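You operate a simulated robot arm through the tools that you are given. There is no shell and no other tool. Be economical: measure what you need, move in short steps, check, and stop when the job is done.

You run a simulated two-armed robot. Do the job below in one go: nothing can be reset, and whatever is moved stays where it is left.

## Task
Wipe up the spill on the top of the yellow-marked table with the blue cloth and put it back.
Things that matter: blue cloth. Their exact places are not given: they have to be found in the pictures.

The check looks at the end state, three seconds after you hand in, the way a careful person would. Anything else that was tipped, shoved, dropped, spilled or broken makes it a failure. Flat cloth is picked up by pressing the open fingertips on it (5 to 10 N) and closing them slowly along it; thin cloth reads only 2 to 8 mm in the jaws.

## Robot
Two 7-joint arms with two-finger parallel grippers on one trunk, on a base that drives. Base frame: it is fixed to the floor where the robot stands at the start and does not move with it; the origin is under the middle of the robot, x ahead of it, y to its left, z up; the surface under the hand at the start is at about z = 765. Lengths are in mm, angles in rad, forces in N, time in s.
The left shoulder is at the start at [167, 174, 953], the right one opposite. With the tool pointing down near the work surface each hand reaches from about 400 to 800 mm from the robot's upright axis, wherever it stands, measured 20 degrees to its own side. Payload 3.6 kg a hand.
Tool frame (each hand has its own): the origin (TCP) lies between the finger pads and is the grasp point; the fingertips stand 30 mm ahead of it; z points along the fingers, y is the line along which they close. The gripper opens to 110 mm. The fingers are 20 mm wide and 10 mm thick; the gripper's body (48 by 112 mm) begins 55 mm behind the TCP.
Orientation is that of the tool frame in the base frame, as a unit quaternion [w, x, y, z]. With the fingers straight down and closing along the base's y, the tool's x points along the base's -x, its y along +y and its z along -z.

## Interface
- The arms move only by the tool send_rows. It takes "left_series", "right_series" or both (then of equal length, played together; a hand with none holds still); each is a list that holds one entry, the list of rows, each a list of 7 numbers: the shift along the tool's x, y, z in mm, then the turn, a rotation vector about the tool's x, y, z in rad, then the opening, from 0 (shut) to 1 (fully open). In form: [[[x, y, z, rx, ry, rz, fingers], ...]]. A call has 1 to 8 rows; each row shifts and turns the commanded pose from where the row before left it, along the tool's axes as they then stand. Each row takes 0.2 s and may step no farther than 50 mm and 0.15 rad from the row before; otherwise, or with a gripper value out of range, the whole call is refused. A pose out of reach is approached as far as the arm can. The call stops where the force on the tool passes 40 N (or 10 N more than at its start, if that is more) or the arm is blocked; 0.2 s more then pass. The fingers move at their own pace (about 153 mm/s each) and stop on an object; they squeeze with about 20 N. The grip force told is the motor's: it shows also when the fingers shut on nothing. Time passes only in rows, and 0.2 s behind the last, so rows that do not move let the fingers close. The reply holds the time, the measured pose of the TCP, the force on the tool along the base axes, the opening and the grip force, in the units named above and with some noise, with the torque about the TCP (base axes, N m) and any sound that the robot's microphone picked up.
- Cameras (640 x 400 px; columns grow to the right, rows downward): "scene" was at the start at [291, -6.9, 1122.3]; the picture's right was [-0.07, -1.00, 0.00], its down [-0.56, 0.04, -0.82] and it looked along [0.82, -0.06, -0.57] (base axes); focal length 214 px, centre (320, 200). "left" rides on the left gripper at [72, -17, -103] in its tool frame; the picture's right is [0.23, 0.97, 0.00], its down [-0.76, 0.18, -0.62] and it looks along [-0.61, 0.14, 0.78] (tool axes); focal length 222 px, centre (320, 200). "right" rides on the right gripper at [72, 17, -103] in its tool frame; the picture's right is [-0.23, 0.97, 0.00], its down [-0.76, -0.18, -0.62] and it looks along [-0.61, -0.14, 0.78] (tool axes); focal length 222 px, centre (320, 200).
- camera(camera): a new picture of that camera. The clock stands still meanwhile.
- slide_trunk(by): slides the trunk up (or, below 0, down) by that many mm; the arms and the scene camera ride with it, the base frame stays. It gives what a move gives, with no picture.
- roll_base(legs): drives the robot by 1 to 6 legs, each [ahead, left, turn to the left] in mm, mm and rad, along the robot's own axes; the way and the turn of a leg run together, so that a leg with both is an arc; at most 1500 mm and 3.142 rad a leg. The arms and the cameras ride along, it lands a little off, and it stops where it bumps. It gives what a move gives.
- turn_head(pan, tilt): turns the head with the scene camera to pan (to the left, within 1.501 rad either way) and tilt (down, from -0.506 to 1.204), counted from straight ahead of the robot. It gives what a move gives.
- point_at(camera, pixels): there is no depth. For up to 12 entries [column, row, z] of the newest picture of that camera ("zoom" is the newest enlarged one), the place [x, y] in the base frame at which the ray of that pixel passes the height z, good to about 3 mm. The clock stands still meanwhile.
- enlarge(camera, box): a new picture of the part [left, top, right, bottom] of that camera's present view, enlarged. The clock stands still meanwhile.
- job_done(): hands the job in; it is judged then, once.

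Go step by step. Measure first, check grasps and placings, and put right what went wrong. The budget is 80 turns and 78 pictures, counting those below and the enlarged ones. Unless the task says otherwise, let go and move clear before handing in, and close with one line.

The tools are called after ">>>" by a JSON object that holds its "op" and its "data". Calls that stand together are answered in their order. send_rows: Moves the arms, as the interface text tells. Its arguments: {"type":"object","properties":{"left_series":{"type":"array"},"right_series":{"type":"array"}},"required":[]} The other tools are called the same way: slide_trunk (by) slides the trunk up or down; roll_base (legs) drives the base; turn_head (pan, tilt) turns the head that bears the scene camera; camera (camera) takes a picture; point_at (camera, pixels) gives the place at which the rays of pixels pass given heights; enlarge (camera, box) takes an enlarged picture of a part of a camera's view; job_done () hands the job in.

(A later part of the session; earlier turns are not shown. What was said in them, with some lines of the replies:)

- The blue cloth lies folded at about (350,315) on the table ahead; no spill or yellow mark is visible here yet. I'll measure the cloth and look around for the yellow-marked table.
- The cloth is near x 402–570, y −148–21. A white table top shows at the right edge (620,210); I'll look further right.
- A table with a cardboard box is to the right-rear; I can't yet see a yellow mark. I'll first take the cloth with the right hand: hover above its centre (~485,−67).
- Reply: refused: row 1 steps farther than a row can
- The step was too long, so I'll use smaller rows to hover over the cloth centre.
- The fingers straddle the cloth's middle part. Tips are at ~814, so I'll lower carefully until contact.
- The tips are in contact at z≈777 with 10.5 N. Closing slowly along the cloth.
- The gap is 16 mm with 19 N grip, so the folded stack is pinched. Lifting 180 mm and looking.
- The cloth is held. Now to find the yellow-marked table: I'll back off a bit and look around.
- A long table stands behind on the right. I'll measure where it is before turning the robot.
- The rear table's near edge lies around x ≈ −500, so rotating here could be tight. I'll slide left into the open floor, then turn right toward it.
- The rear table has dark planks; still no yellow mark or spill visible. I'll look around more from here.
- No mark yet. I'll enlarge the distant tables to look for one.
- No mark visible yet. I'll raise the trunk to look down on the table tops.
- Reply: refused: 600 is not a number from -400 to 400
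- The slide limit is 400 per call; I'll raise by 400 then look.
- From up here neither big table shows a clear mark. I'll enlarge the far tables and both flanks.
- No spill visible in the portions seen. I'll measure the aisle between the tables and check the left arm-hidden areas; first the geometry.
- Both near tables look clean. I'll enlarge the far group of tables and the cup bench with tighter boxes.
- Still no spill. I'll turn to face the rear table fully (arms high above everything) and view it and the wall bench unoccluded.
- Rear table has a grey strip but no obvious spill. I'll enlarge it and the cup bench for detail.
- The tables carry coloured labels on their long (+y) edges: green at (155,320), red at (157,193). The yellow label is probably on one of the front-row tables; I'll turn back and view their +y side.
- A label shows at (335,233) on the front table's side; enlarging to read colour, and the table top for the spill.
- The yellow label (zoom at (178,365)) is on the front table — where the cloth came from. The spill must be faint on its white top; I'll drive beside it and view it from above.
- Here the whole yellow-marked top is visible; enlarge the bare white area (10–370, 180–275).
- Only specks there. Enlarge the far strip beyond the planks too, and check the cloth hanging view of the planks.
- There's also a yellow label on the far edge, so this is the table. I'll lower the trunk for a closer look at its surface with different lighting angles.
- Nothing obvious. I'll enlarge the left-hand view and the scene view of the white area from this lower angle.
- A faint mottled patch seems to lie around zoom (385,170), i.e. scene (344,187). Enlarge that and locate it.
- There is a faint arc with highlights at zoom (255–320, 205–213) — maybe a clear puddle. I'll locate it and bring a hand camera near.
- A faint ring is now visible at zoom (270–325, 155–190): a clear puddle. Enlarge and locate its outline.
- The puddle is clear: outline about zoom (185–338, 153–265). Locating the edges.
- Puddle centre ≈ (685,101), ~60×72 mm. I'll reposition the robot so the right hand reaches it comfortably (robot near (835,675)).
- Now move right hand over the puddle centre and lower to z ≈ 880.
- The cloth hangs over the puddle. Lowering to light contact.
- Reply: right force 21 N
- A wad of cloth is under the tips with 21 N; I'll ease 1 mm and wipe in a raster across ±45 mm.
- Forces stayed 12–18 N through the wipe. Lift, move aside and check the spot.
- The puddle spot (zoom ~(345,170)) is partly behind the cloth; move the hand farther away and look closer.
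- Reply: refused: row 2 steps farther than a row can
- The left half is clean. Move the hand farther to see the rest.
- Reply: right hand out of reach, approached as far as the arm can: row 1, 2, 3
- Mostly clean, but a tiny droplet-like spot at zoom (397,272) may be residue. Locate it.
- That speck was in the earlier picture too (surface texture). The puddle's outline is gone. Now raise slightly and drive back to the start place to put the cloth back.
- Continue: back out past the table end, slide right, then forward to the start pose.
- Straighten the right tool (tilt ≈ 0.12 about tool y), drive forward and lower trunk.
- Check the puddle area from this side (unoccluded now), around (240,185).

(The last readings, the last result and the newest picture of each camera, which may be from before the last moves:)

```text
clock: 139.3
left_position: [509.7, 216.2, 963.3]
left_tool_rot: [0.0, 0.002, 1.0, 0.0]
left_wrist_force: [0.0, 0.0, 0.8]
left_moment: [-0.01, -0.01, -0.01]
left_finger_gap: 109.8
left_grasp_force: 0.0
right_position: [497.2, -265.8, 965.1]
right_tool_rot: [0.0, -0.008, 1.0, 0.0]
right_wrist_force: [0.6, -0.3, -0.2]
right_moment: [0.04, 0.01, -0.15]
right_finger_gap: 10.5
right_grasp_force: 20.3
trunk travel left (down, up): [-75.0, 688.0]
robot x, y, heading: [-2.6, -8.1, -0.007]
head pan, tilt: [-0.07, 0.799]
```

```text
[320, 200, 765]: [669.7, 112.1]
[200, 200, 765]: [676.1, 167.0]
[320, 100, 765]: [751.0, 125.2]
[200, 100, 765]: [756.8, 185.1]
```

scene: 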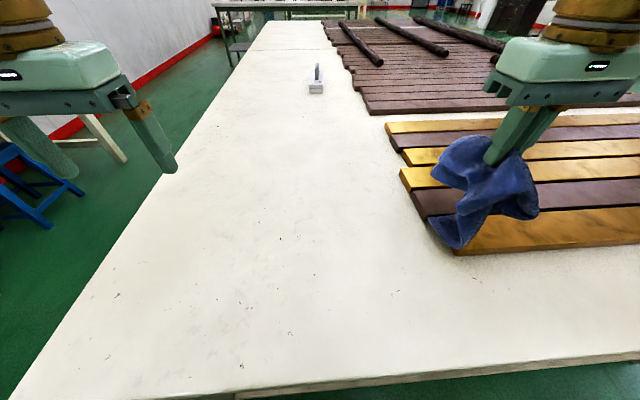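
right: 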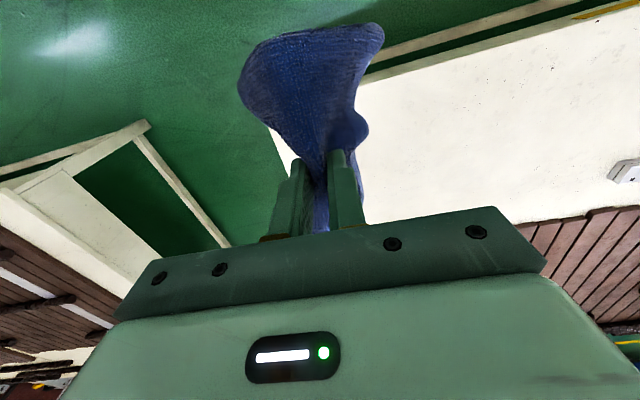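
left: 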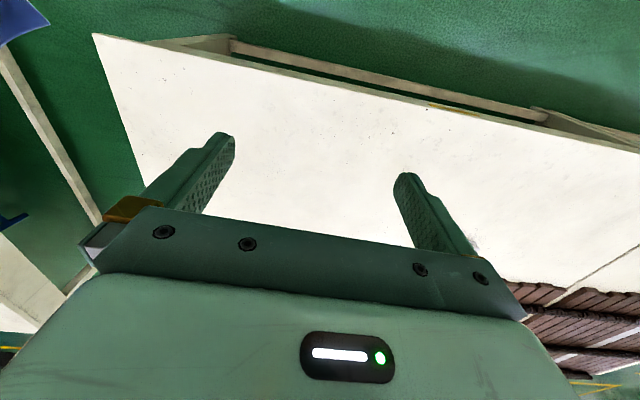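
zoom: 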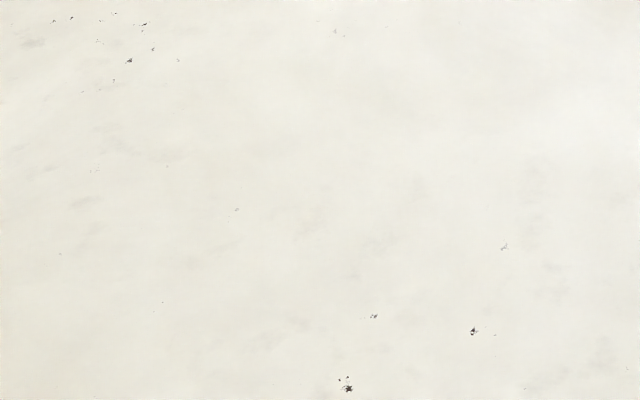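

The spot is clean. Now carry the cloth to its original centre (485,−67) and lower.

>>> {"op": "send_rows", "data": {"right_series": [[[3, 40, 0, 0, 0, 0, 0], [3, 40, 0, 0, 0, 0, 0], [3, 40, 0, 0, 0, 0, 0], [3, 40, 0, 0, 0, 0, 0], [0, 39, 20, 0, 0, 0, 0], [0, 0, 40, 0, 0, 0, 0], [0, 0, 40, 0, 0, 0, 0], [0, 0, 25, 0, 0, 0, 0]]]}}

>>> {"op": "camera", "data": {"camera": "scene"}}

```text
clock: 141.1
left_position: [509.5, 216.8, 963.9]
left_tool_rot: [-0.001, 0.002, 1.0, 0.0]
left_wrist_force: [0.0, -0.3, 0.4]
left_moment: [-0.01, 0.01, 0.01]
left_finger_gap: 109.9
left_grasp_force: 0.1
right_position: [482.5, -69.2, 839.2]
right_tool_rot: [-0.003, -0.008, 1.0, 0.001]
right_wrist_force: [0.5, -0.3, 0.7]
right_moment: [0.0, 0.02, -0.16]
right_finger_gap: 10.5
right_grasp_force: 20.2
trunk travel left (down, up): [-75.0, 688.0]
robot x, y, heading: [0.2, -7.8, -0.01]
head pan, tilt: [-0.07, 0.799]
```

```text
14 pictures are left
```

scene: 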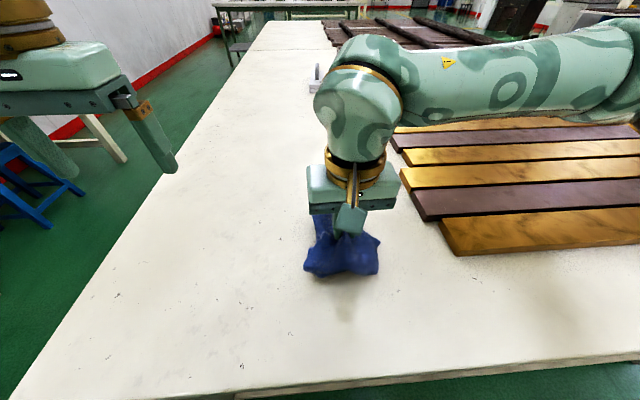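

Over the home spot. Lower until the cloth rests, open the fingers a little, and lift away.

>>> {"op": "send_rows", "data": {"right_series": [[[0, 0, 12, 0, 0, 0, 0], [0, 0, 9, 0, 0, 0, 0], [0, 0, 0, 0, 0, 0, 0], [0, 0, 0, 0, 0, 0, 0.2], [0, 0, 0, 0, 0, 0, 0.4], [0, 0, 0, 0, 0, 0, 0.6], [0, 0, 0, 0, 0, 0, 0.6]]]}}

>>> {"op": "send_rows", "data": {"right_series": [[[0, 0, -20, 0, 0, 0, 0.6], [0, 0, -30, 0, 0, 0, 0.6], [0, 0, -40, 0, 0, 0, 0.6], [0, 0, -40, 0, 0, 0, 0.6], [0, -45, 0, 0, 0, 0, 0.6], [0, -45, 0, 0, 0, 0, 0.6], [0, -45, 0, 0, 0, 0, 0.6], [0, 0, 0, 0, 0, 0, 0.6]]]}}

>>> {"op": "camera", "data": {"camera": "scene"}}

```text
clock: 142.7
left_position: [509.7, 216.6, 965.2]
left_tool_rot: [0.001, 0.003, 1.0, 0.0]
left_wrist_force: [-0.5, 0.1, -0.4]
left_moment: [-0.03, -0.01, -0.02]
left_finger_gap: 110.0
left_grasp_force: 0.1
right_position: [481.8, -67.6, 819.3]
right_tool_rot: [-0.001, -0.009, 1.0, -0.001]
right_wrist_force: [0.1, 1.9, 6.6]
right_moment: [-0.19, 0.03, -0.02]
right_finger_gap: 65.0
right_grasp_force: 0.1
trunk travel left (down, up): [-75.0, 688.0]
robot x, y, heading: [-3.7, -7.0, -0.006]
head pan, tilt: [-0.07, 0.799]
```

```text
clock: 144.5
left_position: [509.6, 217.1, 965.1]
left_tool_rot: [0.001, 0.002, 1.0, 0.0]
left_wrist_force: [-0.4, -0.1, 0.1]
left_moment: [0.02, -0.02, 0.0]
left_finger_gap: 110.0
left_grasp_force: 0.1
right_position: [483.3, -202.6, 950.7]
right_tool_rot: [0.0, -0.009, 1.0, -0.001]
right_wrist_force: [-0.3, 0.6, 0.8]
right_moment: [-0.01, -0.02, -0.03]
right_finger_gap: 66.1
right_grasp_force: 0.1
trunk travel left (down, up): [-75.0, 688.0]
robot x, y, heading: [-3.1, -8.3, -0.005]
head pan, tilt: [-0.07, 0.799]
```

```text
13 pictures are left
```

scene: 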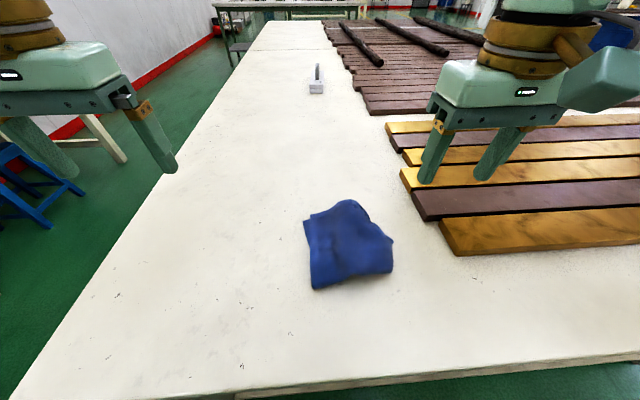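

The cloth lies almost flat at home. Check its extents against the original.

>>> {"op": "point_at", "data": {"camera": "scene", "pixels": [[304, 219, 770], [355, 200, 775], [393, 240, 770], [391, 270, 770], [313, 288, 770], [348, 245, 770]]}}

>>> {"op": "enlarge", "data": {"camera": "scene", "box": [270, 180, 430, 300]}}

```text
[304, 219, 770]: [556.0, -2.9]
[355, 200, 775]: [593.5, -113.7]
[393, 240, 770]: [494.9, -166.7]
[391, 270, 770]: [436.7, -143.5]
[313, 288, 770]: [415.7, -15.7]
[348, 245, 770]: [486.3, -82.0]
```

```text
3.33 times, centred on (350, 240) of scene
```

zoom: 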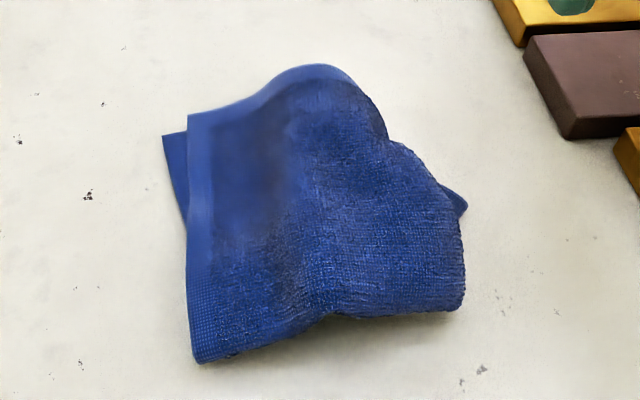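

The spill on the yellow-marked table is wiped up, and its outline no longer shows from two viewpoints. The blue cloth is back within about 15 mm of its original place, slightly creased, and both hands are clear, so I am handing in.

>>> {"op": "job_done", "data": {}}

```text
The job is handed in.
```

The clear spill on the yellow-marked table is wiped up, the blue cloth is back in its place (slightly creased), and the job is handed in.
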